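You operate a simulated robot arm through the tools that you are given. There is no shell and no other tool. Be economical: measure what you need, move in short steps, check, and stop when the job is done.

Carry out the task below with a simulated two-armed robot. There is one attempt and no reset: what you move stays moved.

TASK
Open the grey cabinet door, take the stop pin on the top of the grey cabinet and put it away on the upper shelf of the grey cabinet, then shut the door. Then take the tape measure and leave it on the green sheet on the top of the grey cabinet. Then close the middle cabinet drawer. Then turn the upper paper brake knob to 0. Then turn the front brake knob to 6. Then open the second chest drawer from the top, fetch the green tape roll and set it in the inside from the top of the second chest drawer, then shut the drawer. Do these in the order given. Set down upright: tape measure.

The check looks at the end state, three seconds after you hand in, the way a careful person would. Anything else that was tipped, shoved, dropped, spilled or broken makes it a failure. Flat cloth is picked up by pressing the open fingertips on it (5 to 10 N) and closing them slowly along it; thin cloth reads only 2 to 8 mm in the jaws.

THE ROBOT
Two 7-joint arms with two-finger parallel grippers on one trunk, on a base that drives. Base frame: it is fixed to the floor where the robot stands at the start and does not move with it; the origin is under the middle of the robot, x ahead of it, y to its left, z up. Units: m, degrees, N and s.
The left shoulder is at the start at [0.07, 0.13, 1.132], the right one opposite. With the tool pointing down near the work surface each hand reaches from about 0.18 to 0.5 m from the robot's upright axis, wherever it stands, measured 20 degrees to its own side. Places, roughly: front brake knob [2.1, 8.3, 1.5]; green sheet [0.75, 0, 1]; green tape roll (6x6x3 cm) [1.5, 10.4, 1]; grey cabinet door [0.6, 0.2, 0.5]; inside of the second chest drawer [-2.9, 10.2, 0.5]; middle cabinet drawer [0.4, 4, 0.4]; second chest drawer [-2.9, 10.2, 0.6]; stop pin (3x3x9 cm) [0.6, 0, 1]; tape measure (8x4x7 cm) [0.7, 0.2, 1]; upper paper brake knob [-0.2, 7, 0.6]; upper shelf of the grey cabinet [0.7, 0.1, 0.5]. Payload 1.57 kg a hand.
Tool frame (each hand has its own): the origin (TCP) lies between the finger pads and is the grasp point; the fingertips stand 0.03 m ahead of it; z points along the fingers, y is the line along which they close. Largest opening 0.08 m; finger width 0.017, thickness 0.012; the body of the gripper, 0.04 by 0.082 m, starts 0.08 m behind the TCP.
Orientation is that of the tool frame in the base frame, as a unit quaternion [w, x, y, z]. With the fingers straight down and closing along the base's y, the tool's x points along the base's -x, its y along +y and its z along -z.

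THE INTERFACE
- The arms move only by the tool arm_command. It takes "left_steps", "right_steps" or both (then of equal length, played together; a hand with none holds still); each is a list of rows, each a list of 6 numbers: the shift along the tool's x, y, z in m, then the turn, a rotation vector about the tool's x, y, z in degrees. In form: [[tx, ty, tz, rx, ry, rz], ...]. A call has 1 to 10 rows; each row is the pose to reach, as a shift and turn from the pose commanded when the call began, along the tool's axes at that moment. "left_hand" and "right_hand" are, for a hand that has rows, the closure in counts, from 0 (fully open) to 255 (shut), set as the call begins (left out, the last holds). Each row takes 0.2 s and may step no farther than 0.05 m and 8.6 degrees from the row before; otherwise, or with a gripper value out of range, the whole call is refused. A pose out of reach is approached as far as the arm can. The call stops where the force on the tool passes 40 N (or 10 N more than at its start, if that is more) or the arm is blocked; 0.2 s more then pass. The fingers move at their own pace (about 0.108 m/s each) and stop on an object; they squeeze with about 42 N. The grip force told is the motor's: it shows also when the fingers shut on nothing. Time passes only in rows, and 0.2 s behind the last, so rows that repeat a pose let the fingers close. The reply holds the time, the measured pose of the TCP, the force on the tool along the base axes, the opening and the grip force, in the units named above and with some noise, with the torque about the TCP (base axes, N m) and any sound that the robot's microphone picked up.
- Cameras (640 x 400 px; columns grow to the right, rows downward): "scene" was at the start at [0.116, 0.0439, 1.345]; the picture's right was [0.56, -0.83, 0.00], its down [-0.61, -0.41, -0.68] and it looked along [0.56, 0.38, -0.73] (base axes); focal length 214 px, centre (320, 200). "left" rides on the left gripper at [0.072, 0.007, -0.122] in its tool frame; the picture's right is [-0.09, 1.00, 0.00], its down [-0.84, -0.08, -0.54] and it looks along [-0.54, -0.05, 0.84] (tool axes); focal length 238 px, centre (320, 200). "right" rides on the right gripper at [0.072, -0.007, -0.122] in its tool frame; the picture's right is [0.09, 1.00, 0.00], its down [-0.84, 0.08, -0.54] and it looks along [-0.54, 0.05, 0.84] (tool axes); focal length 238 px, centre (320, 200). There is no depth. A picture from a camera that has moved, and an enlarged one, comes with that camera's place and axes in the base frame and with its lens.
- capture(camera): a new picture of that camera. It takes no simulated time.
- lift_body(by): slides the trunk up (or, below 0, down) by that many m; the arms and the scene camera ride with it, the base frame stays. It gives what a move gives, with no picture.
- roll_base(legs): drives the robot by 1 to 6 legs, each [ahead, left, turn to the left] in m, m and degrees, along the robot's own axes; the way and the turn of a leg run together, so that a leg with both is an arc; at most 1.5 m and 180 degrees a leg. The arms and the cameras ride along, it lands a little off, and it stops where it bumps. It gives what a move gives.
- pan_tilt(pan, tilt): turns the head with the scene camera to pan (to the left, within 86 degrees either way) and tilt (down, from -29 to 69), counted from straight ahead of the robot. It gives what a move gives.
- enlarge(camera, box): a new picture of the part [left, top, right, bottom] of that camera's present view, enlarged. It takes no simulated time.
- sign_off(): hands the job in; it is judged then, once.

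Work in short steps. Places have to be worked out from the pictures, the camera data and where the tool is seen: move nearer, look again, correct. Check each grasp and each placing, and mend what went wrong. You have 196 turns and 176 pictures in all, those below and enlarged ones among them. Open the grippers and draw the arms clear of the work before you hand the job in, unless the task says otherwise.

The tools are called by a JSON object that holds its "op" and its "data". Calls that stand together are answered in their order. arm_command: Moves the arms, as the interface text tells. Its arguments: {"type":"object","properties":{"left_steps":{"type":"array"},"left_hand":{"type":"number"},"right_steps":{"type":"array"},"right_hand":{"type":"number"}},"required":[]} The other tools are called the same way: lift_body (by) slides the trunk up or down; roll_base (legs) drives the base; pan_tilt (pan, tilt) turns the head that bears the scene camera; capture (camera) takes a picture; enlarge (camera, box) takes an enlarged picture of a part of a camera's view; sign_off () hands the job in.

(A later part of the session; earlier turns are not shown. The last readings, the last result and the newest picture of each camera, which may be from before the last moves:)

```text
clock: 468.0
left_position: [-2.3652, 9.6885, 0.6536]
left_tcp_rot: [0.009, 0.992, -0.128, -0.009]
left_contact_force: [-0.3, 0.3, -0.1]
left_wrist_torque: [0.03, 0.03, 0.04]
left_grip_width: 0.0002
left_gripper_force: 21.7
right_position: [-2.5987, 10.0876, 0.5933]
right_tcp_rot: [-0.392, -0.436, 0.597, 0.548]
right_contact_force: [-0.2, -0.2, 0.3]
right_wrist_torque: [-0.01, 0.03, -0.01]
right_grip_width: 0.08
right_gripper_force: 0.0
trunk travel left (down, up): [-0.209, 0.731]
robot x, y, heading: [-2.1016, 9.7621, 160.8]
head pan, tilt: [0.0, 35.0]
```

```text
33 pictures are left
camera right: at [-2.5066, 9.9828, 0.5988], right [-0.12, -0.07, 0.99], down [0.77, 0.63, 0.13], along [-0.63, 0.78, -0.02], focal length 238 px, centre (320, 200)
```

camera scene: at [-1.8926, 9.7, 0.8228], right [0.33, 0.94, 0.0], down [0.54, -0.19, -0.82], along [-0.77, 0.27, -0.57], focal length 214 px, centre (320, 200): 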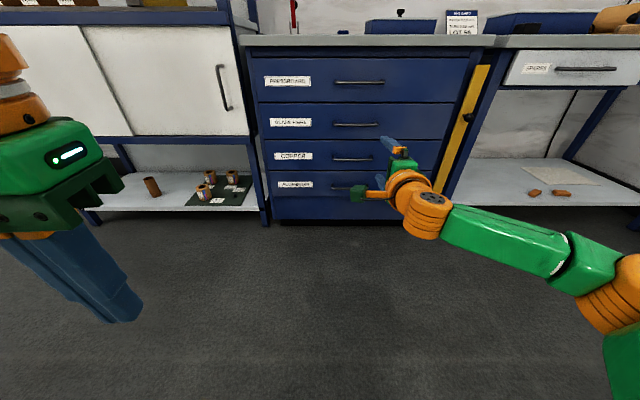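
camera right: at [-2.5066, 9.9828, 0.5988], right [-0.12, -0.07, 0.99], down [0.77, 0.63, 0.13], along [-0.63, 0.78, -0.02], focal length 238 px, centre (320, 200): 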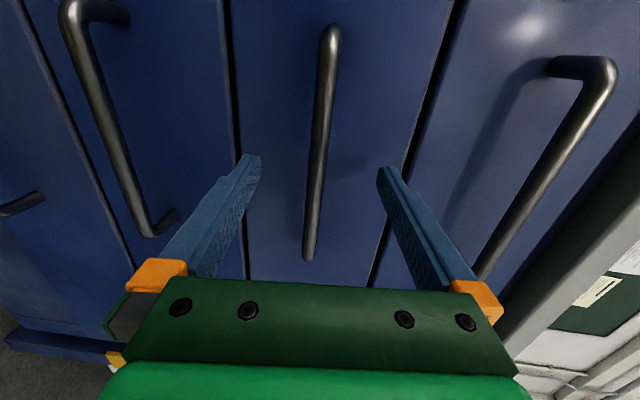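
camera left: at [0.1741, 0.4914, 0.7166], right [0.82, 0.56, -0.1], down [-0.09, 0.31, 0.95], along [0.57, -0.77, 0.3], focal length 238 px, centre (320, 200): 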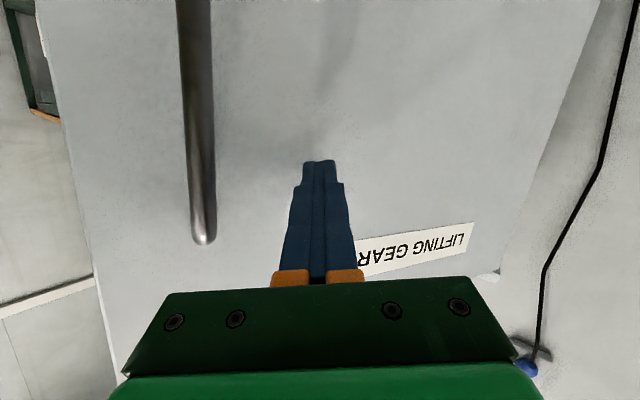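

The bar is centred between the fingers at the TCP. I close and pull the drawer open by reversing.

{"op": "arm_command", "data": {"right_steps": [[0, 0, 0, 0, 0, 0], [0, 0, 0, 0, 0, 0], [0, 0, 0, 0, 0, 0], [0, 0, 0, 0, 0, 0]], "right_hand": 255}}

{"op": "roll_base", "data": {"legs": [[-0.1, 0, 0], [-0.1, 0, 0], [-0.08, 0, 0]]}}

{"op": "capture", "data": {"camera": "scene"}}

```text
clock: 469.0
left_position: [-2.3658, 9.6903, 0.654]
left_tcp_rot: [0.009, 0.992, -0.129, -0.01]
left_contact_force: [-0.3, 0.5, -0.3]
left_wrist_torque: [-0.02, -0.03, -0.01]
left_grip_width: 0.0
left_gripper_force: 20.8
right_position: [-2.5982, 10.0882, 0.5912]
right_tcp_rot: [-0.392, -0.437, 0.598, 0.546]
right_contact_force: [14.5, -8.2, -15.9]
right_wrist_torque: [-0.38, -0.34, -0.25]
right_grip_width: 0.0117
right_gripper_force: 28.8
trunk travel left (down, up): [-0.209, 0.731]
robot x, y, heading: [-2.0974, 9.7621, 160.5]
head pan, tilt: [0.0, 35.0]
```

```text
clock: 471.6
left_position: [-2.105, 9.5972, 0.6513]
left_tcp_rot: [0.008, 0.991, -0.13, -0.007]
left_contact_force: [-0.1, 0.2, -0.7]
left_wrist_torque: [-0.03, 0.01, 0.0]
left_grip_width: 0.0
left_gripper_force: 21.8
right_position: [-2.3369, 9.9965, 0.5921]
right_tcp_rot: [-0.391, -0.437, 0.598, 0.546]
right_contact_force: [-2.8, -13.4, -13.8]
right_wrist_torque: [-0.52, -0.2, 0.49]
right_grip_width: 0.0118
right_gripper_force: 28.7
trunk travel left (down, up): [-0.209, 0.731]
robot x, y, heading: [-1.8332, 9.6644, 160.9]
head pan, tilt: [0.0, 35.0]
```

```text
32 pictures are left
camera scene: at [-1.9698, 9.7145, 0.8022], right [0.33, 0.94, 0.0], down [0.54, -0.19, -0.82], along [-0.77, 0.27, -0.58], focal length 214 px, centre (320, 200)
```

scene: 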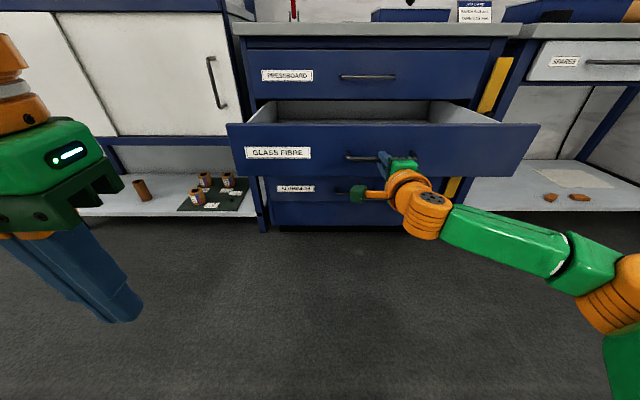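

The drawer is open 28 cm. I release, back off, raise, move away from the screen, and turn toward the tape roll's table.

{"op": "arm_command", "data": {"right_steps": [[0, 0, 0, 0, 0, 0], [0, 0, 0, 0, 0, 0], [0, 0, 0, 0, 0, 0]], "right_hand": 0}}

{"op": "roll_base", "data": {"legs": [[-0.15, 0, 0]]}}

{"op": "lift_body", "data": {"by": 0.4}}

{"op": "lift_body", "data": {"by": 0.32}}

{"op": "arm_command", "data": {"right_steps": [[0, 0, 0, 0, 0, -8.5], [0, 0, 0, 0, 0, -17], [0, 0, 0, 0, 0, -25.5], [0, 0, 0, 0, 0, -34], [0, 0, 0, 0, 0, -42.5], [0, 0, 0, 0, 0, -51], [0, 0, 0, 0, 0, -59.5], [0, 0, 0, 0, 0, -68], [0, 0, 0, 0, 0, -76.5], [0, 0, 0, 0, 0, -85]]}}

{"op": "roll_base", "data": {"legs": [[0, -0.42, 0], [0, 0, -75], [0, 0, -76], [1.3, 0, 0], [0.5, 0, 0]]}}

{"op": "pan_tilt", "data": {"pan": 10, "tilt": 25}}

{"op": "capture", "data": {"camera": "scene"}}

```text
clock: 472.4
left_position: [-2.1022, 9.5978, 0.6526]
left_tcp_rot: [0.009, 0.992, -0.129, -0.01]
left_contact_force: [-0.4, 0.6, -0.6]
left_wrist_torque: [0.0, 0.03, 0.02]
left_grip_width: 0.0001
left_gripper_force: 21.2
right_position: [-2.3357, 9.9965, 0.5941]
right_tcp_rot: [-0.392, -0.435, 0.597, 0.548]
right_contact_force: [0.7, -0.5, -0.2]
right_wrist_torque: [0.0, 0.02, 0.0]
right_grip_width: 0.0803
right_gripper_force: 0.0
trunk travel left (down, up): [-0.209, 0.731]
robot x, y, heading: [-1.8398, 9.6681, 160.4]
head pan, tilt: [0.0, 35.0]
```

```text
clock: 473.7
left_position: [-1.9636, 9.5481, 0.6539]
left_tcp_rot: [0.009, 0.991, -0.13, -0.009]
left_contact_force: [-0.4, 0.5, 0.2]
left_wrist_torque: [0.03, 0.01, -0.01]
left_grip_width: 0.0001
left_gripper_force: 21.3
right_position: [-2.1936, 9.9477, 0.5944]
right_tcp_rot: [-0.391, -0.435, 0.598, 0.548]
right_contact_force: [0.2, -0.3, -0.2]
right_wrist_torque: [-0.01, -0.01, 0.04]
right_grip_width: 0.0798
right_gripper_force: 0.0
trunk travel left (down, up): [-0.209, 0.731]
robot x, y, heading: [-1.6964, 9.6233, 160.6]
head pan, tilt: [0.0, 35.0]
```

```text
clock: 477.6
left_position: [-1.9638, 9.5474, 1.0531]
left_tcp_rot: [0.008, 0.991, -0.13, -0.009]
left_contact_force: [0.1, 1.0, 0.2]
left_wrist_torque: [0.01, 0.01, 0.0]
left_grip_width: 0.0
left_gripper_force: 21.6
right_position: [-2.1936, 9.9489, 0.9949]
right_tcp_rot: [-0.392, -0.433, 0.598, 0.549]
right_contact_force: [0.1, -0.2, -0.6]
right_wrist_torque: [0.01, -0.01, 0.01]
right_grip_width: 0.08
right_gripper_force: 0.1
trunk travel left (down, up): [-0.609, 0.331]
robot x, y, heading: [-1.696, 9.6221, 160.4]
head pan, tilt: [0.0, 35.0]
```

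```text
clock: 480.7
left_position: [-1.9623, 9.5495, 1.3733]
left_tcp_rot: [0.009, 0.991, -0.13, -0.009]
left_contact_force: [0.4, 0.4, 0.2]
left_wrist_torque: [0.0, -0.01, -0.01]
left_grip_width: 0.0
left_gripper_force: 21.2
right_position: [-2.1939, 9.9484, 1.315]
right_tcp_rot: [-0.392, -0.434, 0.597, 0.548]
right_contact_force: [0.0, 0.5, 0.4]
right_wrist_torque: [-0.02, 0.01, 0.05]
right_grip_width: 0.0799
right_gripper_force: 0.1
trunk travel left (down, up): [-0.929, 0.011]
robot x, y, heading: [-1.6934, 9.6221, 160.7]
head pan, tilt: [0.0, 35.0]
```

```text
clock: 482.9
left_position: [-1.9623, 9.549, 1.3742]
left_tcp_rot: [0.009, 0.991, -0.131, -0.009]
left_contact_force: [-0.3, -0.7, 0.7]
left_wrist_torque: [-0.01, 0.01, 0.04]
left_grip_width: 0.0
left_gripper_force: 21.3
right_position: [-2.1939, 9.9482, 1.3154]
right_tcp_rot: [-0.083, 0.725, -0.147, -0.668]
right_contact_force: [0.8, 0.0, 0.7]
right_wrist_torque: [0.0, 0.03, -0.01]
right_grip_width: 0.08
right_gripper_force: 0.1
trunk travel left (down, up): [-0.929, 0.011]
robot x, y, heading: [-1.6945, 9.6232, 160.5]
head pan, tilt: [0.0, 35.0]
```

```text
clock: 500.7
left_position: [0.4174, 10.4838, 1.3746]
left_tcp_rot: [0.007, -0.108, 0.994, 0.01]
left_contact_force: [-0.5, 0.0, 0.1]
left_wrist_torque: [0.01, -0.04, -0.01]
left_grip_width: 0.0
left_gripper_force: 21.0
right_position: [0.8077, 10.2362, 1.3151]
right_tcp_rot: [0.67, -0.03, 0.737, 0.08]
right_contact_force: [-0.3, -0.3, -0.2]
right_wrist_torque: [0.02, -0.05, 0.03]
right_grip_width: 0.0801
right_gripper_force: 0.0
trunk travel left (down, up): [-0.929, 0.011]
robot x, y, heading: [0.2178, 10.2961, 8.2]
head pan, tilt: [0.0, 35.0]
```

```text
clock: 501.4
left_position: [0.4186, 10.485, 1.3731]
left_tcp_rot: [0.007, -0.108, 0.994, 0.01]
left_contact_force: [-0.2, 0.9, 0.4]
left_wrist_torque: [-0.01, -0.02, -0.04]
left_grip_width: 0.0
left_gripper_force: 21.4
right_position: [0.8097, 10.2379, 1.3148]
right_tcp_rot: [0.669, -0.03, 0.738, 0.08]
right_contact_force: [1.4, 0.4, 0.2]
right_wrist_torque: [0.02, -0.02, -0.02]
right_grip_width: 0.0799
right_gripper_force: 0.1
trunk travel left (down, up): [-0.929, 0.011]
robot x, y, heading: [0.2144, 10.2977, 7.8]
head pan, tilt: [10.0, 25.0]
```

```text
31 pictures are left
camera scene: at [0.3528, 10.332, 1.5385], right [0.31, -0.95, 0.0], down [-0.4, -0.13, -0.91], along [0.86, 0.28, -0.42], focal length 214 px, centre (320, 200)
```

scene: 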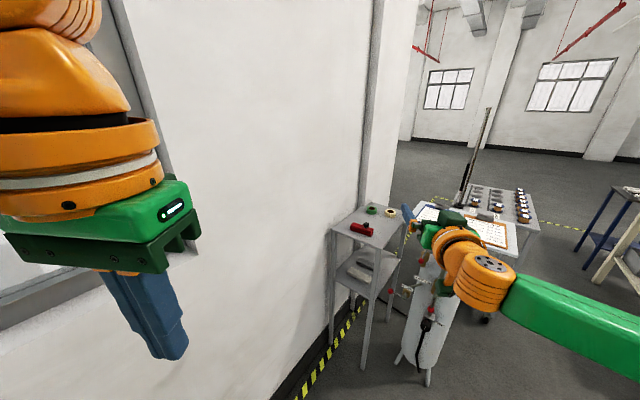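

I see the small two-tier stand with the rolls, and the device next to it. I enlarge.

{"op": "enlarge", "data": {"camera": "scene", "box": [320, 190, 460, 290]}}

```text
4.00 times, centred on (390, 240) of scene
camera zoom: at [0.3528, 10.332, 1.5385], right [0.31, -0.95, 0.0], down [-0.4, -0.13, -0.91], along [0.86, 0.28, -0.42], focal length 858 px, centre (40, 40)
```

zoom: 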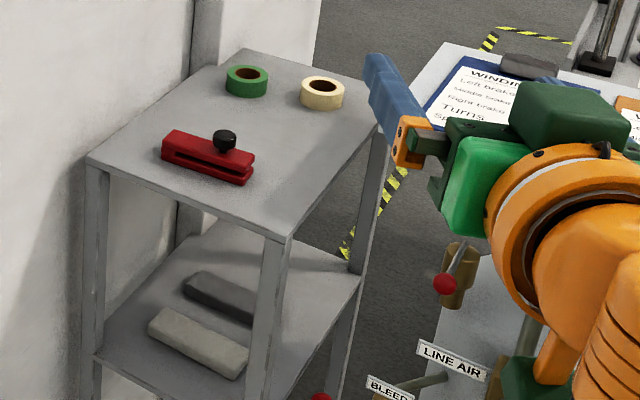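

Roll centre ≈(1.49, 10.386) on a stand with top z≈0.945; stapler and cream roll are nearby. I turn to heading 33° so the left elbow keeps off the wall, then sidle to about (0.9, 10.22).

{"op": "roll_base", "data": {"legs": [[0, 0, 25], [0.27, -0.22, 0], [0.24, -0.2, 0]]}}

{"op": "pan_tilt", "data": {"pan": -15, "tilt": 45}}

{"op": "capture", "data": {"camera": "scene"}}

```text
clock: 506.6
left_position: [0.9745, 10.4973, 1.3718]
left_tcp_rot: [0.005, -0.332, 0.943, 0.011]
left_contact_force: [0.0, 0.2, 0.0]
left_wrist_torque: [0.03, 0.0, 0.01]
left_grip_width: 0.0
left_gripper_force: 21.5
right_position: [1.4328, 10.4478, 1.3153]
right_tcp_rot: [0.633, -0.197, 0.712, 0.23]
right_contact_force: [0.0, 0.1, 0.3]
right_wrist_torque: [-0.02, 0.0, 0.0]
right_grip_width: 0.0797
right_gripper_force: 0.0
trunk travel left (down, up): [-0.929, 0.011]
robot x, y, heading: [0.8786, 10.2389, 34.0]
head pan, tilt: [10.0, 25.0]
```

```text
clock: 507.5
left_position: [0.9783, 10.499, 1.373]
left_tcp_rot: [0.004, -0.331, 0.943, 0.012]
left_contact_force: [-0.3, -0.3, -0.5]
left_wrist_torque: [-0.01, -0.06, 0.01]
left_grip_width: 0.0
left_gripper_force: 21.3
right_position: [1.4361, 10.4467, 1.3146]
right_tcp_rot: [0.633, -0.196, 0.713, 0.23]
right_contact_force: [0.4, -0.3, -0.1]
right_wrist_torque: [0.01, 0.01, 0.0]
right_grip_width: 0.0801
right_gripper_force: 0.0
trunk travel left (down, up): [-0.929, 0.011]
robot x, y, heading: [0.8753, 10.2441, 34.1]
head pan, tilt: [-15.0, 45.0]
```

```text
29 pictures are left
camera scene: at [0.9959, 10.2942, 1.5079], right [0.33, -0.94, 0.0], down [-0.67, -0.23, -0.71], along [0.67, 0.23, -0.71], focal length 214 px, centre (320, 200)
```

scene: 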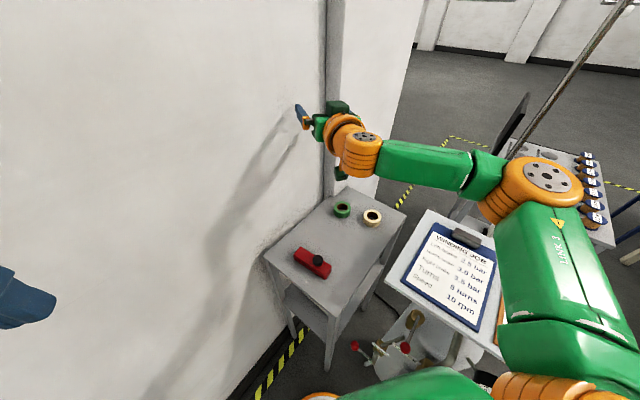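

Clear view. I pitch the right hand down to about 60° while bringing it above the green roll.

{"op": "arm_command", "data": {"right_steps": [[0.02, -0.014, 0.004, 0, 8, 0], [0.045, -0.028, 0.008, 0, 16, 0], [0.07, -0.042, 0.011, 0, 24, 0], [0.1, -0.056, 0.015, 0, 32, 0], [0.13, -0.07, 0.019, 0, 40, 0], [0.165, -0.084, 0.022, 0, 48, 0], [0.2, -0.097, 0.026, 0, 55, 0], [0.2, -0.097, 0.026, 0, 55, 0]]}}

{"op": "capture", "data": {"camera": "right"}}

{"op": "capture", "data": {"camera": "scene"}}

```text
clock: 509.3
left_position: [0.9776, 10.497, 1.3731]
left_tcp_rot: [0.004, -0.331, 0.944, 0.011]
left_contact_force: [0.7, -0.9, 0.1]
left_wrist_torque: [0.0, 0.01, -0.02]
left_grip_width: 0.0
left_gripper_force: 21.3
right_position: [1.488, 10.3882, 1.1031]
right_tcp_rot: [0.233, -0.281, 0.924, 0.113]
right_contact_force: [0.4, -0.4, 0.3]
right_wrist_torque: [0.02, 0.0, -0.01]
right_grip_width: 0.0798
right_gripper_force: 0.1
trunk travel left (down, up): [-0.929, 0.011]
robot x, y, heading: [0.8757, 10.2379, 34.2]
head pan, tilt: [-15.0, 45.0]
```

```text
28 pictures are left
camera right: at [1.3932, 10.3079, 1.1732], right [-0.64, 0.77, 0.03], down [0.37, 0.27, 0.89], along [0.68, 0.58, -0.46], focal length 238 px, centre (320, 200)
```

right: 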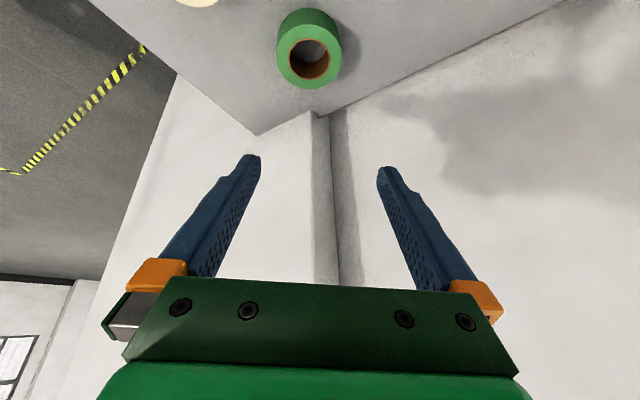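

```text
27 pictures are left
camera scene: at [0.9951, 10.2945, 1.5079], right [0.33, -0.94, 0.0], down [-0.67, -0.23, -0.71], along [0.67, 0.23, -0.71], focal length 214 px, centre (320, 200)
```

scene: 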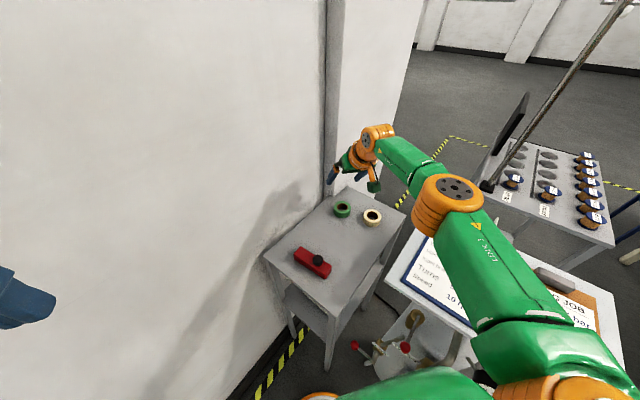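

The roll's centre from this view is (1.485, 10.382), matching. I descend straight to it with open fingers.

{"op": "arm_command", "data": {"right_steps": [[0.02, -0.004, 0.028, 0, 0, 0], [0.04, -0.008, 0.056, 0, 0, 0], [0.058, -0.011, 0.08, 0, 0, 0], [0.0718, -0.014, 0.0999, 0, 0, 0], [0.0718, -0.014, 0.0999, 0, 0, 0]]}}

{"op": "capture", "data": {"camera": "right"}}

{"op": "enlarge", "data": {"camera": "scene", "box": [290, 160, 420, 270]}}

```text
clock: 510.5
left_position: [0.978, 10.4961, 1.3734]
left_tcp_rot: [0.004, -0.331, 0.944, 0.012]
left_contact_force: [-0.3, 0.4, -0.5]
left_wrist_torque: [-0.01, 0.0, 0.01]
left_grip_width: 0.0
left_gripper_force: 21.2
right_position: [1.4756, 10.3748, 0.9905]
right_tcp_rot: [0.233, -0.28, 0.924, 0.112]
right_contact_force: [0.1, 0.0, -0.4]
right_wrist_torque: [0.01, -0.01, 0.0]
right_grip_width: 0.08
right_gripper_force: 0.1
right hand out of reach, approached as far as the arm can: row 3, 4, 5
trunk travel left (down, up): [-0.929, 0.011]
robot x, y, heading: [0.8789, 10.2416, 34.1]
head pan, tilt: [-15.0, 45.0]
```

```text
26 pictures are left
camera right: at [1.3801, 10.2955, 1.0598], right [-0.63, 0.77, 0.03], down [0.37, 0.27, 0.89], along [0.68, 0.58, -0.46], focal length 238 px, centre (320, 200)
```

right: 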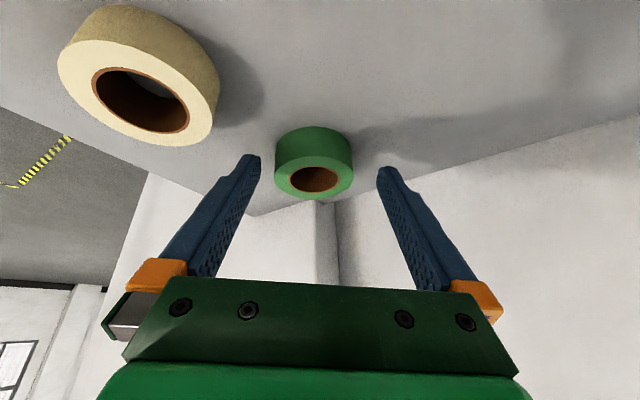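

```text
3.64 times, centred on (355, 215) of scene
camera zoom: at [0.9956, 10.2944, 1.5079], right [0.33, -0.94, 0.0], down [-0.67, -0.23, -0.71], along [0.67, 0.23, -0.71], focal length 780 px, centre (193, 146)
```

zoom: 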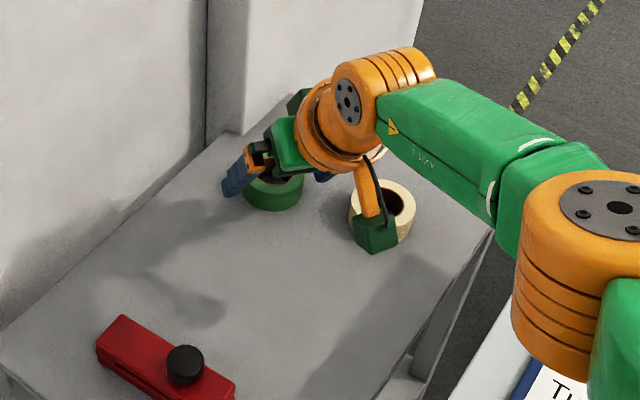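

The green roll sits between the fingers. I lower another 12 mm with the trunk and close.

{"op": "lift_body", "data": {"by": -0.012}}

{"op": "arm_command", "data": {"right_steps": [[0, 0, 0, 0, 0, 0], [0, 0, 0, 0, 0, 0], [0, 0, 0, 0, 0, 0], [0, 0, 0, 0, 0, 0]], "right_hand": 255}}

{"op": "lift_body", "data": {"by": 0.012}}

{"op": "capture", "data": {"camera": "right"}}

```text
clock: 511.1
left_position: [0.9776, 10.4979, 1.3617]
left_tcp_rot: [0.004, -0.331, 0.943, 0.011]
left_contact_force: [0.9, 0.4, -1.0]
left_wrist_torque: [0.01, -0.03, 0.0]
left_grip_width: 0.0002
left_gripper_force: 21.3
right_position: [1.4757, 10.3753, 0.9787]
right_tcp_rot: [0.233, -0.279, 0.925, 0.112]
right_contact_force: [-0.5, 0.5, 0.5]
right_wrist_torque: [0.0, -0.02, -0.03]
right_grip_width: 0.0801
right_gripper_force: 0.0
trunk travel left (down, up): [-0.917, 0.023]
robot x, y, heading: [0.8754, 10.2427, 34.4]
head pan, tilt: [-15.0, 45.0]
```

```text
clock: 512.1
left_position: [0.9769, 10.4973, 1.3617]
left_tcp_rot: [0.004, -0.331, 0.943, 0.012]
left_contact_force: [-0.1, 0.1, 0.8]
left_wrist_torque: [-0.01, -0.02, 0.0]
left_grip_width: 0.0
left_gripper_force: 21.7
right_position: [1.4747, 10.3754, 0.9779]
right_tcp_rot: [0.233, -0.28, 0.924, 0.113]
right_contact_force: [0.1, -0.6, 0.4]
right_wrist_torque: [-0.03, 0.06, -0.02]
right_grip_width: 0.0545
right_gripper_force: 42.1
trunk travel left (down, up): [-0.917, 0.023]
robot x, y, heading: [0.8749, 10.2379, 34.5]
head pan, tilt: [-15.0, 45.0]
```

```text
clock: 512.7
left_position: [0.9753, 10.4975, 1.3743]
left_tcp_rot: [0.005, -0.331, 0.944, 0.012]
left_contact_force: [0.1, -0.6, 0.4]
left_wrist_torque: [-0.03, -0.01, 0.0]
left_grip_width: 0.0001
left_gripper_force: 21.7
right_position: [1.475, 10.3757, 0.9914]
right_tcp_rot: [0.233, -0.28, 0.925, 0.112]
right_contact_force: [-0.4, -0.4, 0.3]
right_wrist_torque: [-0.04, -0.01, 0.0]
right_grip_width: 0.055
right_gripper_force: 42.0
trunk travel left (down, up): [-0.929, 0.011]
robot x, y, heading: [0.8788, 10.2365, 34.1]
head pan, tilt: [-15.0, 45.0]
```

```text
24 pictures are left
camera right: at [1.3798, 10.2953, 1.0604], right [-0.63, 0.77, 0.03], down [0.37, 0.27, 0.89], along [0.68, 0.58, -0.46], focal length 238 px, centre (320, 200)
```

right: 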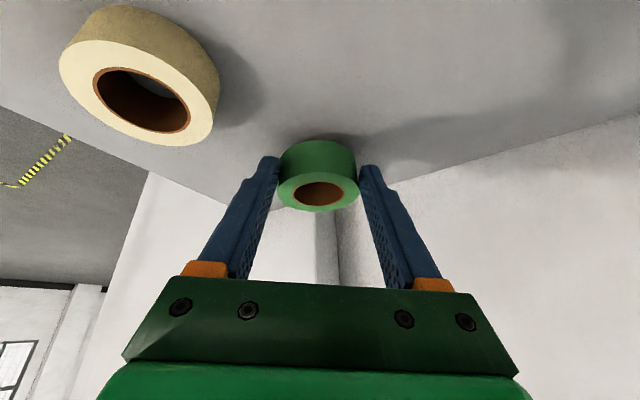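

The roll is held (55 mm) and came up. I lift it slowly by arm and check.

{"op": "arm_command", "data": {"right_steps": [[-0.01, 0.002, -0.014, 0, 0, 0], [-0.02, 0.004, -0.028, 0, 0, 0], [-0.035, 0.006, -0.048, 0, 0, 0], [-0.05, 0.009, -0.07, 0, 0, 0], [-0.065, 0.012, -0.09, 0, 0, 0], [-0.08, 0.014, -0.11, 0, 0, 0]]}}

{"op": "capture", "data": {"camera": "right"}}

```text
clock: 514.1
left_position: [0.9762, 10.498, 1.3725]
left_tcp_rot: [0.004, -0.332, 0.943, 0.012]
left_contact_force: [-0.9, 0.6, 0.3]
left_wrist_torque: [-0.03, 0.01, 0.0]
left_grip_width: 0.0
left_gripper_force: 21.5
right_position: [1.486, 10.3848, 1.1269]
right_tcp_rot: [0.233, -0.279, 0.925, 0.112]
right_contact_force: [-0.7, 1.2, 0.3]
right_wrist_torque: [0.0, 0.04, 0.0]
right_grip_width: 0.0545
right_gripper_force: 42.5
trunk travel left (down, up): [-0.929, 0.011]
robot x, y, heading: [0.8783, 10.2372, 34.3]
head pan, tilt: [-15.0, 45.0]
```

```text
23 pictures are left
camera right: at [1.3909, 10.3053, 1.1972], right [-0.64, 0.77, 0.03], down [0.37, 0.27, 0.89], along [0.68, 0.58, -0.46], focal length 238 px, centre (320, 200)
```

right: 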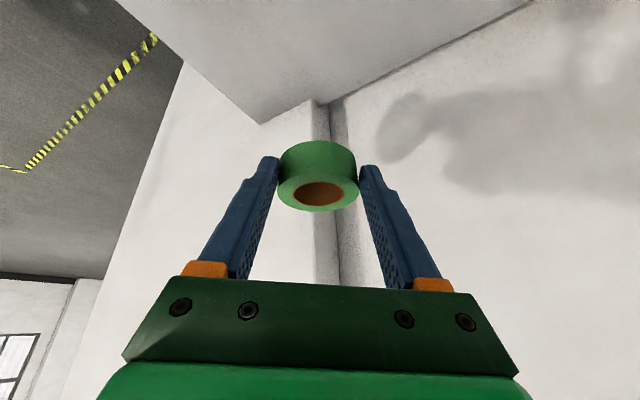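

The roll is firmly held. I back away from the wall, turn round, and drive to the chest.

{"op": "roll_base", "data": {"legs": [[-0.3, 0.2, 0], [-0.535, -0.04, 0], [0, 0, 64], [0, 0, 63], [1.0, 0.2, 0], [0.52, 0.29, 0]]}}

{"op": "pan_tilt", "data": {"pan": 0, "tilt": 40}}

{"op": "capture", "data": {"camera": "scene"}}

```text
clock: 532.6
left_position: [-1.7691, 9.8845, 1.3731]
left_tcp_rot: [0.009, 0.99, -0.141, -0.009]
left_contact_force: [-0.1, -0.9, 0.6]
left_wrist_torque: [-0.01, 0.0, -0.02]
left_grip_width: 0.0001
left_gripper_force: 21.2
right_position: [-1.9696, 10.3656, 1.1285]
right_tcp_rot: [-0.007, 0.949, -0.177, -0.26]
right_contact_force: [0.7, 0.1, -0.9]
right_wrist_torque: [-0.02, -0.03, -0.03]
right_grip_width: 0.0539
right_gripper_force: 42.1
trunk travel left (down, up): [-0.929, 0.011]
robot x, y, heading: [-1.5071, 9.9486, 159.2]
head pan, tilt: [-15.0, 45.0]
```

```text
clock: 533.4
left_position: [-1.771, 9.8832, 1.3746]
left_tcp_rot: [0.008, 0.99, -0.141, -0.009]
left_contact_force: [-1.0, 0.0, 0.0]
left_wrist_torque: [0.01, 0.02, 0.01]
left_grip_width: 0.0003
left_gripper_force: 21.6
right_position: [-1.9719, 10.3655, 1.1258]
right_tcp_rot: [-0.008, 0.949, -0.178, -0.259]
right_contact_force: [-0.3, 0.2, -0.7]
right_wrist_torque: [-0.02, -0.01, 0.0]
right_grip_width: 0.0537
right_gripper_force: 42.1
trunk travel left (down, up): [-0.929, 0.011]
robot x, y, heading: [-1.5033, 9.9518, 159.3]
head pan, tilt: [0.0, 40.0]
```

```text
22 pictures are left
camera scene: at [-1.6292, 9.9981, 1.5152], right [0.35, 0.94, 0.0], down [0.6, -0.23, -0.77], along [-0.72, 0.27, -0.64], focal length 214 px, centre (320, 200)
```

scene: 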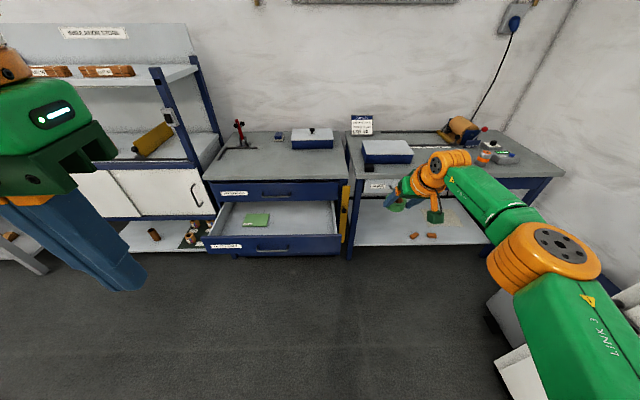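

The drawer stands open with a green item at its left; I aim for the free middle-right part, about (-2.475, 10.085). I move in above it.

{"op": "roll_base", "data": {"legs": [[0.25, 0, 0], [0, 0.22, 0], [0, 0.22, 0], [0.12, 0, 0]]}}

{"op": "capture", "data": {"camera": "scene"}}

```text
clock: 538.6
left_position: [-2.2617, 9.5923, 1.3759]
left_tcp_rot: [0.008, 0.991, -0.135, -0.012]
left_contact_force: [0.4, -1.4, 0.4]
left_wrist_torque: [0.01, 0.03, -0.02]
left_grip_width: 0.0
left_gripper_force: 20.9
right_position: [-2.4688, 10.0707, 1.1315]
right_tcp_rot: [-0.005, 0.95, -0.171, -0.262]
right_contact_force: [0.5, -1.4, -0.5]
right_wrist_torque: [0.02, 0.01, 0.02]
right_grip_width: 0.0538
right_gripper_force: 42.2
trunk travel left (down, up): [-0.929, 0.011]
robot x, y, heading: [-2.0006, 9.6596, 160.1]
head pan, tilt: [0.0, 40.0]
```

```text
21 pictures are left
camera scene: at [-2.1202, 9.706, 1.5159], right [0.34, 0.94, 0.0], down [0.6, -0.22, -0.77], along [-0.72, 0.26, -0.64], focal length 214 px, centre (320, 200)
```

scene: 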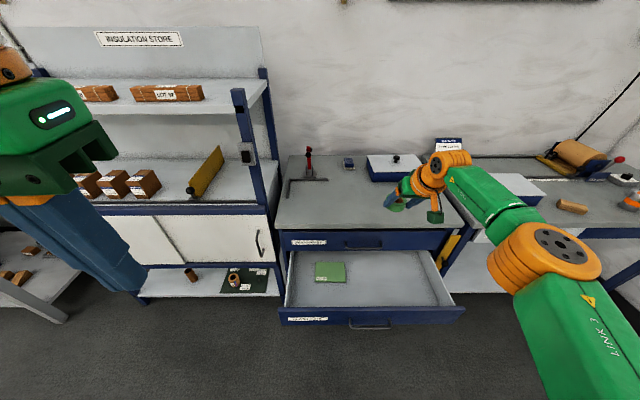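

The hand is over the drawer. To keep the hand camera clear of the front panel when lowering, I go 7 cm further in, then lower 0.4 m and look.

{"op": "roll_base", "data": {"legs": [[0.07, 0.01, 0]]}}

{"op": "lift_body", "data": {"by": -0.36}}

{"op": "capture", "data": {"camera": "scene"}}

{"op": "capture", "data": {"camera": "right"}}

```text
clock: 539.6
left_position: [-2.33, 9.6067, 1.3765]
left_tcp_rot: [0.008, 0.991, -0.132, -0.013]
left_contact_force: [0.3, -0.6, 0.7]
left_wrist_torque: [0.0, 0.12, -0.01]
left_grip_width: 0.0
left_gripper_force: 21.1
right_position: [-2.539, 10.0851, 1.1316]
right_tcp_rot: [-0.006, 0.949, -0.171, -0.263]
right_contact_force: [0.4, -1.0, -0.3]
right_wrist_torque: [0.02, 0.06, -0.01]
right_grip_width: 0.0542
right_gripper_force: 41.4
trunk travel left (down, up): [-0.929, 0.011]
robot x, y, heading: [-2.0724, 9.6778, 160.3]
head pan, tilt: [0.0, 40.0]
```

```text
clock: 543.1
left_position: [-2.3385, 9.6077, 1.014]
left_tcp_rot: [0.008, 0.991, -0.133, -0.01]
left_contact_force: [0.2, 0.6, -0.7]
left_wrist_torque: [0.0, 0.01, 0.0]
left_grip_width: 0.0
left_gripper_force: 21.0
right_position: [-2.5473, 10.0849, 0.7667]
right_tcp_rot: [-0.006, 0.951, -0.17, -0.259]
right_contact_force: [-0.1, -0.3, -0.2]
right_wrist_torque: [0.03, 0.0, 0.0]
right_grip_width: 0.054
right_gripper_force: 41.5
trunk travel left (down, up): [-0.569, 0.371]
robot x, y, heading: [-2.0691, 9.677, 160.4]
head pan, tilt: [0.0, 40.0]
```

```text
20 pictures are left
camera scene: at [-2.1999, 9.7236, 1.1552], right [0.34, 0.94, 0.0], down [0.6, -0.22, -0.77], along [-0.72, 0.26, -0.64], focal length 214 px, centre (320, 200)
```

scene: 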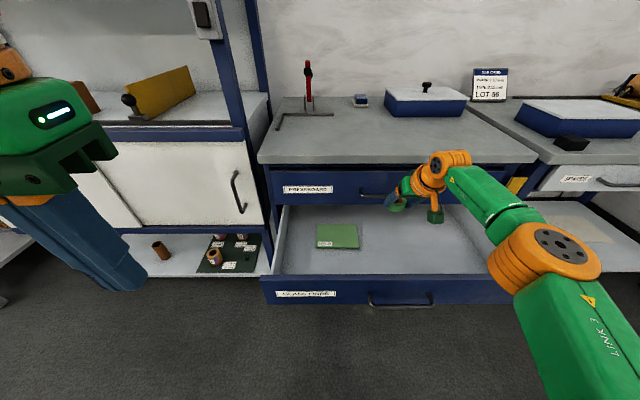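

```text
19 pictures are left
camera right: at [-2.4286, 10.0577, 0.8368], right [-0.25, -0.97, 0.03], down [-0.44, 0.14, 0.89], along [-0.86, 0.21, -0.46], focal length 238 px, centre (320, 200)
```

right: 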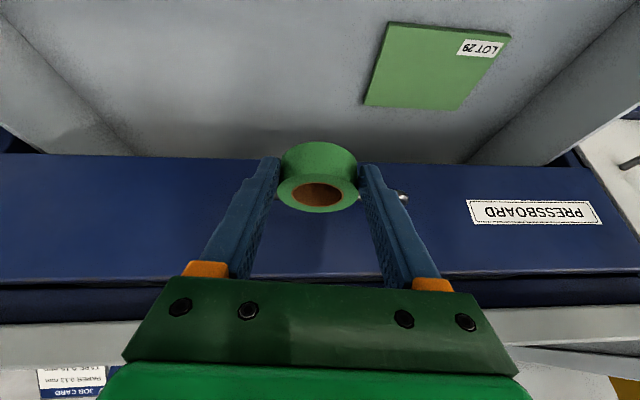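

The roll's front edge is close to the top drawer's handle, so I back off 1.5 cm, then lower to just above the drawer floor.

{"op": "roll_base", "data": {"legs": [[-0.017, 0, 0]]}}

{"op": "lift_body", "data": {"by": -0.1}}

{"op": "capture", "data": {"camera": "right"}}

{"op": "enlarge", "data": {"camera": "scene", "box": [260, 120, 520, 290]}}

```text
clock: 543.9
left_position: [-2.325, 9.6028, 1.0127]
left_tcp_rot: [0.009, 0.991, -0.133, -0.01]
left_contact_force: [0.2, 0.9, 0.5]
left_wrist_torque: [0.0, 0.03, 0.0]
left_grip_width: 0.0002
left_gripper_force: 20.7
right_position: [-2.5329, 10.0802, 0.767]
right_tcp_rot: [-0.005, 0.951, -0.17, -0.258]
right_contact_force: [0.3, -0.4, -0.1]
right_wrist_torque: [-0.01, 0.03, -0.01]
right_grip_width: 0.0538
right_gripper_force: 42.2
trunk travel left (down, up): [-0.569, 0.371]
robot x, y, heading: [-2.0568, 9.6707, 160.3]
head pan, tilt: [0.0, 40.0]
```

```text
clock: 545.2
left_position: [-2.3241, 9.603, 0.9133]
left_tcp_rot: [0.009, 0.991, -0.133, -0.01]
left_contact_force: [-0.5, 0.1, 0.8]
left_wrist_torque: [0.03, 0.0, 0.0]
left_grip_width: 0.0
left_gripper_force: 21.5
right_position: [-2.5309, 10.0811, 0.6675]
right_tcp_rot: [-0.006, 0.951, -0.171, -0.258]
right_contact_force: [-0.2, 0.0, -1.0]
right_wrist_torque: [0.0, -0.03, 0.0]
right_grip_width: 0.0541
right_gripper_force: 42.0
trunk travel left (down, up): [-0.469, 0.471]
robot x, y, heading: [-2.0554, 9.6722, 160.4]
head pan, tilt: [0.0, 40.0]
```

```text
18 pictures are left
camera right: at [-2.4126, 10.0518, 0.7368], right [-0.25, -0.97, 0.03], down [-0.44, 0.14, 0.89], along [-0.86, 0.21, -0.46], focal length 238 px, centre (320, 200)
```

right: 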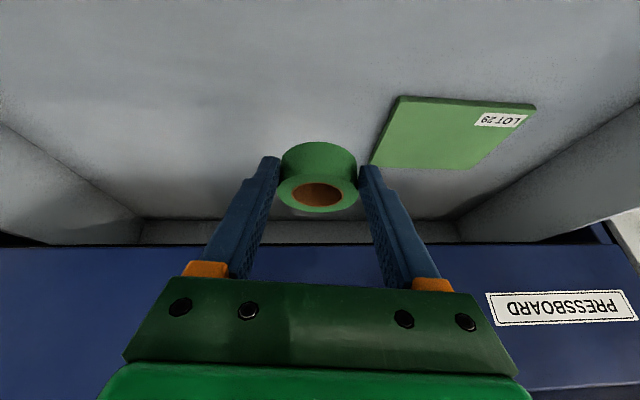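

```text
2.35 times, centred on (390, 205) of scene
camera zoom: at [-2.1838, 9.7178, 1.0552], right [0.34, 0.94, 0.0], down [0.6, -0.22, -0.77], along [-0.72, 0.26, -0.64], focal length 505 px, centre (155, 188)
```

zoom: 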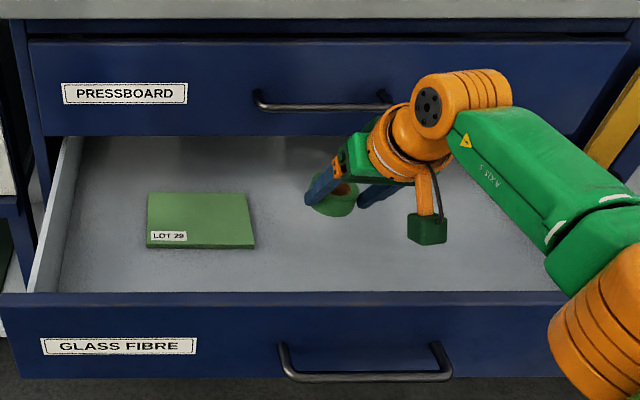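

The drawer floor works out at z≈0.543, so 9 cm to go. To keep the hand camera off the front panel I shift the hand 1.2 cm inward by arm and lower in steps.

{"op": "arm_command", "data": {"right_steps": [[-0.005, 0, 0.003, 0, 0, 0], [-0.0104, 0, 0.006, 0, 0, 0]]}}

{"op": "lift_body", "data": {"by": -0.06}}

{"op": "lift_body", "data": {"by": -0.015}}

{"op": "enlarge", "data": {"camera": "scene", "box": [300, 120, 500, 270]}}

```text
clock: 545.8
left_position: [-2.3232, 9.6037, 0.9143]
left_tcp_rot: [0.008, 0.991, -0.133, -0.009]
left_contact_force: [-0.5, -0.1, -0.9]
left_wrist_torque: [-0.01, -0.01, -0.01]
left_grip_width: 0.0
left_gripper_force: 21.0
right_position: [-2.5353, 10.081, 0.6668]
right_tcp_rot: [-0.006, 0.95, -0.172, -0.259]
right_contact_force: [-0.5, -0.7, -0.5]
right_wrist_torque: [0.01, 0.0, 0.02]
right_grip_width: 0.0542
right_gripper_force: 42.2
right hand out of reach, approached as far as the arm can: row 2
trunk travel left (down, up): [-0.469, 0.471]
robot x, y, heading: [-2.055, 9.6715, 160.1]
head pan, tilt: [0.0, 40.0]
```

```text
clock: 546.8
left_position: [-2.3229, 9.6028, 0.8545]
left_tcp_rot: [0.008, 0.991, -0.133, -0.011]
left_contact_force: [0.1, 0.3, 1.8]
left_wrist_torque: [0.0, -0.01, 0.03]
left_grip_width: 0.0001
left_gripper_force: 21.4
right_position: [-2.536, 10.0815, 0.607]
right_tcp_rot: [-0.006, 0.951, -0.171, -0.259]
right_contact_force: [-0.8, 0.3, 0.1]
right_wrist_torque: [0.01, -0.01, -0.01]
right_grip_width: 0.0541
right_gripper_force: 42.3
trunk travel left (down, up): [-0.409, 0.531]
robot x, y, heading: [-2.0529, 9.6738, 160.4]
head pan, tilt: [0.0, 40.0]
```

```text
clock: 547.5
left_position: [-2.3205, 9.5992, 0.8394]
left_tcp_rot: [0.007, 0.991, -0.135, -0.012]
left_contact_force: [0.6, -0.3, -0.4]
left_wrist_torque: [-0.01, -0.01, -0.01]
left_grip_width: 0.0
left_gripper_force: 21.4
right_position: [-2.5328, 10.0798, 0.5954]
right_tcp_rot: [-0.006, 0.95, -0.171, -0.261]
right_contact_force: [2.7, 4.4, 24.0]
right_wrist_torque: [-1.3, -2.99, 0.7]
right_grip_width: 0.0541
right_gripper_force: 42.5
trunk travel left (down, up): [-0.394, 0.546]
robot x, y, heading: [-2.0574, 9.6728, 160.2]
head pan, tilt: [0.0, 40.0]
```

```text
2.67 times, centred on (400, 195) of scene
camera zoom: at [-2.1801, 9.7155, 0.9812], right [0.34, 0.94, 0.0], down [0.6, -0.22, -0.77], along [-0.72, 0.26, -0.64], focal length 572 px, centre (107, 213)
```

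zoom: 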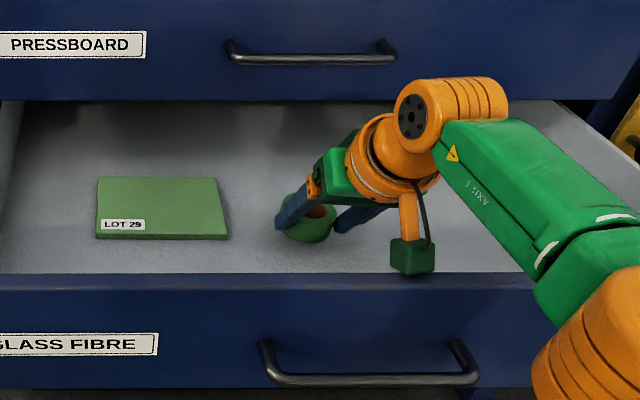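

The 24 N comes with a torque whose lever is ~12 cm: the hand camera touches the front panel's top, not the roll the floor. I raise 1.5 cm, go 2.5 cm further in, and lower again.

{"op": "lift_body", "data": {"by": 0.02}}

{"op": "roll_base", "data": {"legs": [[0.028, 0, 0]]}}

{"op": "lift_body", "data": {"by": -0.025}}

{"op": "enlarge", "data": {"camera": "scene", "box": [300, 120, 500, 270]}}

```text
clock: 548.1
left_position: [-2.3219, 9.6025, 0.8586]
left_tcp_rot: [0.009, 0.991, -0.133, -0.009]
left_contact_force: [-0.6, -0.4, -0.5]
left_wrist_torque: [0.01, 0.0, -0.02]
left_grip_width: 0.0
left_gripper_force: 21.2
right_position: [-2.5347, 10.0807, 0.6123]
right_tcp_rot: [-0.006, 0.951, -0.17, -0.258]
right_contact_force: [-0.3, 0.5, -0.5]
right_wrist_torque: [0.03, -0.01, 0.04]
right_grip_width: 0.0538
right_gripper_force: 42.0
trunk travel left (down, up): [-0.414, 0.526]
robot x, y, heading: [-2.0575, 9.675, 160.6]
head pan, tilt: [0.0, 40.0]
```

```text
clock: 549.0
left_position: [-2.3513, 9.6125, 0.8576]
left_tcp_rot: [0.008, 0.991, -0.134, -0.009]
left_contact_force: [-0.1, 0.3, 0.3]
left_wrist_torque: [0.0, -0.03, 0.01]
left_grip_width: 0.0001
left_gripper_force: 21.3
right_position: [-2.5618, 10.0915, 0.6119]
right_tcp_rot: [-0.006, 0.95, -0.172, -0.26]
right_contact_force: [0.3, -0.1, -0.5]
right_wrist_torque: [0.02, 0.0, 0.01]
right_grip_width: 0.0538
right_gripper_force: 41.9
trunk travel left (down, up): [-0.414, 0.526]
robot x, y, heading: [-2.0834, 9.6797, 160.3]
head pan, tilt: [0.0, 40.0]
```

```text
clock: 549.7
left_position: [-2.35, 9.6123, 0.8332]
left_tcp_rot: [0.009, 0.991, -0.134, -0.01]
left_contact_force: [0.5, -0.6, 0.2]
left_wrist_torque: [0.0, 0.0, 0.01]
left_grip_width: 0.0
left_gripper_force: 21.7
right_position: [-2.5612, 10.0917, 0.5875]
right_tcp_rot: [-0.007, 0.95, -0.172, -0.26]
right_contact_force: [-0.3, -0.3, 0.5]
right_wrist_torque: [0.04, 0.0, -0.01]
right_grip_width: 0.0541
right_gripper_force: 42.1
trunk travel left (down, up): [-0.389, 0.551]
robot x, y, heading: [-2.0828, 9.6817, 160.3]
head pan, tilt: [0.0, 40.0]
```

```text
2.67 times, centred on (400, 195) of scene
camera zoom: at [-2.2102, 9.7274, 0.9751], right [0.34, 0.94, 0.0], down [0.6, -0.22, -0.77], along [-0.72, 0.26, -0.64], focal length 572 px, centre (107, 213)
```

zoom: 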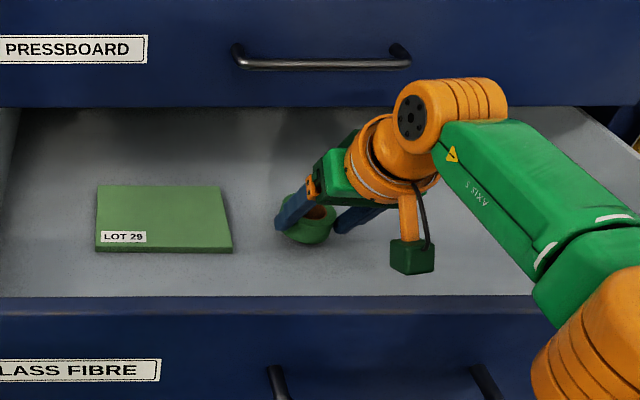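

Clear this time. I go down in small steps to feel the floor.

{"op": "lift_body", "data": {"by": -0.006}}

{"op": "lift_body", "data": {"by": -0.005}}

{"op": "lift_body", "data": {"by": -0.004}}

```text
clock: 550.2
left_position: [-2.3501, 9.6121, 0.8275]
left_tcp_rot: [0.008, 0.991, -0.134, -0.01]
left_contact_force: [-0.2, -0.4, -0.3]
left_wrist_torque: [0.02, -0.04, 0.03]
left_grip_width: 0.0
left_gripper_force: 20.9
right_position: [-2.5612, 10.0909, 0.5807]
right_tcp_rot: [-0.007, 0.95, -0.172, -0.259]
right_contact_force: [0.4, 0.3, 0.0]
right_wrist_torque: [0.0, -0.02, 0.0]
right_grip_width: 0.054
right_gripper_force: 42.3
trunk travel left (down, up): [-0.383, 0.557]
robot x, y, heading: [-2.0822, 9.6812, 160.3]
head pan, tilt: [0.0, 40.0]
```

```text
clock: 550.8
left_position: [-2.3509, 9.6123, 0.8235]
left_tcp_rot: [0.007, 0.991, -0.134, -0.01]
left_contact_force: [-0.8, 0.1, -1.3]
left_wrist_torque: [-0.02, -0.01, 0.01]
left_grip_width: 0.0
left_gripper_force: 21.4
right_position: [-2.5622, 10.0903, 0.5761]
right_tcp_rot: [-0.007, 0.95, -0.172, -0.26]
right_contact_force: [0.0, 0.2, 2.3]
right_wrist_torque: [0.11, 0.03, 0.04]
right_grip_width: 0.0541
right_gripper_force: 41.7
trunk travel left (down, up): [-0.378, 0.562]
robot x, y, heading: [-2.0844, 9.6807, 160.1]
head pan, tilt: [0.0, 40.0]
```

```text
clock: 551.3
left_position: [-2.3477, 9.6112, 0.8198]
left_tcp_rot: [0.007, 0.991, -0.134, -0.012]
left_contact_force: [0.2, 0.0, 1.0]
left_wrist_torque: [0.01, -0.02, 0.01]
left_grip_width: 0.0
left_gripper_force: 21.5
right_position: [-2.5604, 10.0899, 0.5764]
right_tcp_rot: [-0.008, 0.949, -0.171, -0.263]
right_contact_force: [-0.5, 3.8, 17.1]
right_wrist_torque: [0.66, 0.22, -0.02]
right_grip_width: 0.0542
right_gripper_force: 41.7
trunk travel left (down, up): [-0.374, 0.566]
robot x, y, heading: [-2.0817, 9.6862, 160.3]
head pan, tilt: [0.0, 40.0]
```

The roll rests on the drawer floor (17 N at the predicted height). I open, lift 7 cm, ease back 4 cm to clear the upper handle, and look.

{"op": "arm_command", "data": {"right_steps": [[0, 0, 0, 0, 0, 0], [0, 0, 0, 0, 0, 0], [0, 0, 0, 0, 0, 0]], "right_hand": 0}}

{"op": "lift_body", "data": {"by": 0.07}}

{"op": "roll_base", "data": {"legs": [[-0.04, 0, 0]]}}

{"op": "capture", "data": {"camera": "scene"}}

```text
clock: 552.1
left_position: [-2.3501, 9.612, 0.8179]
left_tcp_rot: [0.009, 0.991, -0.134, -0.009]
left_contact_force: [0.3, 0.6, 0.2]
left_wrist_torque: [-0.02, 0.0, 0.04]
left_grip_width: 0.0001
left_gripper_force: 21.8
right_position: [-2.5606, 10.0917, 0.5718]
right_tcp_rot: [-0.007, 0.95, -0.172, -0.259]
right_contact_force: [0.0, 0.9, 1.1]
right_wrist_torque: [0.0, -0.05, -0.03]
right_grip_width: 0.0797
right_gripper_force: 0.1
trunk travel left (down, up): [-0.374, 0.566]
robot x, y, heading: [-2.0795, 9.6835, 160.3]
head pan, tilt: [0.0, 40.0]
```

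```text
clock: 553.2
left_position: [-2.3502, 9.6119, 0.8886]
left_tcp_rot: [0.008, 0.991, -0.135, -0.01]
left_contact_force: [1.0, -0.2, 0.5]
left_wrist_torque: [-0.01, 0.0, 0.0]
left_grip_width: 0.0
left_gripper_force: 21.0
right_position: [-2.5618, 10.0905, 0.6421]
right_tcp_rot: [-0.005, 0.95, -0.171, -0.259]
right_contact_force: [-0.4, 1.2, 0.1]
right_wrist_torque: [0.02, 0.03, 0.0]
right_grip_width: 0.0801
right_gripper_force: 0.1
trunk travel left (down, up): [-0.444, 0.496]
robot x, y, heading: [-2.0864, 9.6818, 160.4]
head pan, tilt: [0.0, 40.0]
```

```text
clock: 554.0
left_position: [-2.3114, 9.5985, 0.8881]
left_tcp_rot: [0.008, 0.991, -0.134, -0.01]
left_contact_force: [0.6, -0.4, -0.5]
left_wrist_torque: [0.0, -0.03, 0.01]
left_grip_width: 0.0002
left_gripper_force: 21.1
right_position: [-2.5239, 10.0781, 0.6422]
right_tcp_rot: [-0.006, 0.95, -0.172, -0.259]
right_contact_force: [-0.4, -0.7, -0.4]
right_wrist_torque: [-0.02, 0.0, -0.02]
right_grip_width: 0.08
right_gripper_force: 0.0
trunk travel left (down, up): [-0.444, 0.496]
robot x, y, heading: [-2.0469, 9.6719, 160.2]
head pan, tilt: [0.0, 40.0]
```

```text
14 pictures are left
camera scene: at [-2.1723, 9.7138, 1.0302], right [0.34, 0.94, 0.0], down [0.6, -0.22, -0.77], along [-0.72, 0.26, -0.64], focal length 214 px, centre (320, 200)
```

scene: 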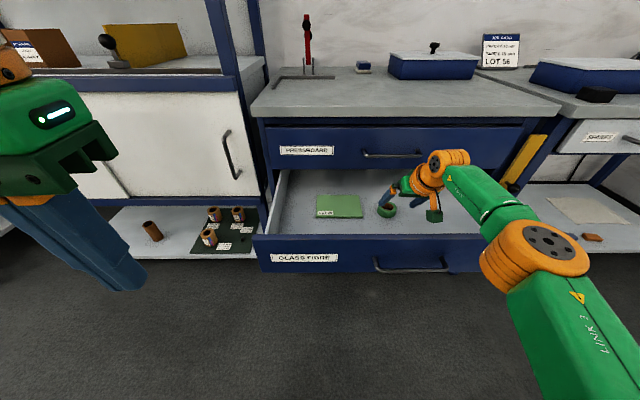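

The roll lies in the drawer. I raise, back off, close the fist and level the hand for pushing.

{"op": "lift_body", "data": {"by": 0.2}}

{"op": "roll_base", "data": {"legs": [[-0.3, 0, 0]]}}

{"op": "arm_command", "data": {"right_steps": [[-0.0143, 0, -0.0247, 0, -8, 0], [-0.0286, 0, -0.0494, 0, -16, 0], [-0.043, 0, -0.074, 0, -24, 0], [-0.057, 0, -0.099, 0, -32, 0], [-0.0715, 0, -0.1235, 0, -40, 0], [-0.086, 0, -0.148, 0, -48, 0], [-0.1, 0, -0.173, 0, -55, 0], [-0.1, 0, -0.173, 0, -55, 0]], "right_hand": 255}}

```text
clock: 556.2
left_position: [-2.3138, 9.5989, 1.0883]
left_tcp_rot: [0.008, 0.991, -0.132, -0.01]
left_contact_force: [0.2, 0.9, -0.4]
left_wrist_torque: [-0.03, 0.01, 0.0]
left_grip_width: 0.0001
left_gripper_force: 21.6
right_position: [-2.5247, 10.0771, 0.8411]
right_tcp_rot: [-0.007, 0.95, -0.172, -0.26]
right_contact_force: [-1.0, -0.5, 0.3]
right_wrist_torque: [0.0, 0.01, -0.01]
right_grip_width: 0.0801
right_gripper_force: 0.0
trunk travel left (down, up): [-0.644, 0.296]
robot x, y, heading: [-2.0458, 9.6716, 160.3]
head pan, tilt: [0.0, 40.0]
```

```text
clock: 558.3
left_position: [-2.0319, 9.4986, 1.0886]
left_tcp_rot: [0.009, 0.991, -0.136, -0.009]
left_contact_force: [0.4, 0.2, -1.1]
left_wrist_torque: [-0.03, -0.02, 0.02]
left_grip_width: 0.0001
left_gripper_force: 21.4
right_position: [-2.2411, 9.9783, 0.8425]
right_tcp_rot: [-0.007, 0.95, -0.173, -0.259]
right_contact_force: [-0.9, 0.4, 0.1]
right_wrist_torque: [-0.05, -0.04, 0.01]
right_grip_width: 0.08
right_gripper_force: 0.0
trunk travel left (down, up): [-0.644, 0.296]
robot x, y, heading: [-1.7624, 9.5726, 159.9]
head pan, tilt: [0.0, 40.0]
```

```text
clock: 560.1
left_position: [-2.0301, 9.4981, 1.0879]
left_tcp_rot: [0.009, 0.991, -0.136, -0.01]
left_contact_force: [0.3, 0.5, 0.3]
left_wrist_torque: [0.05, -0.01, -0.02]
left_grip_width: 0.0
left_gripper_force: 21.0
right_position: [-2.2366, 9.9906, 1.0411]
right_tcp_rot: [-0.085, 0.723, -0.151, -0.669]
right_contact_force: [-0.3, -0.1, -0.7]
right_wrist_torque: [-0.01, -0.02, -0.01]
right_grip_width: 0.0003
right_gripper_force: 21.3
trunk travel left (down, up): [-0.644, 0.296]
robot x, y, heading: [-1.7639, 9.5653, 159.7]
head pan, tilt: [0.0, 40.0]
```

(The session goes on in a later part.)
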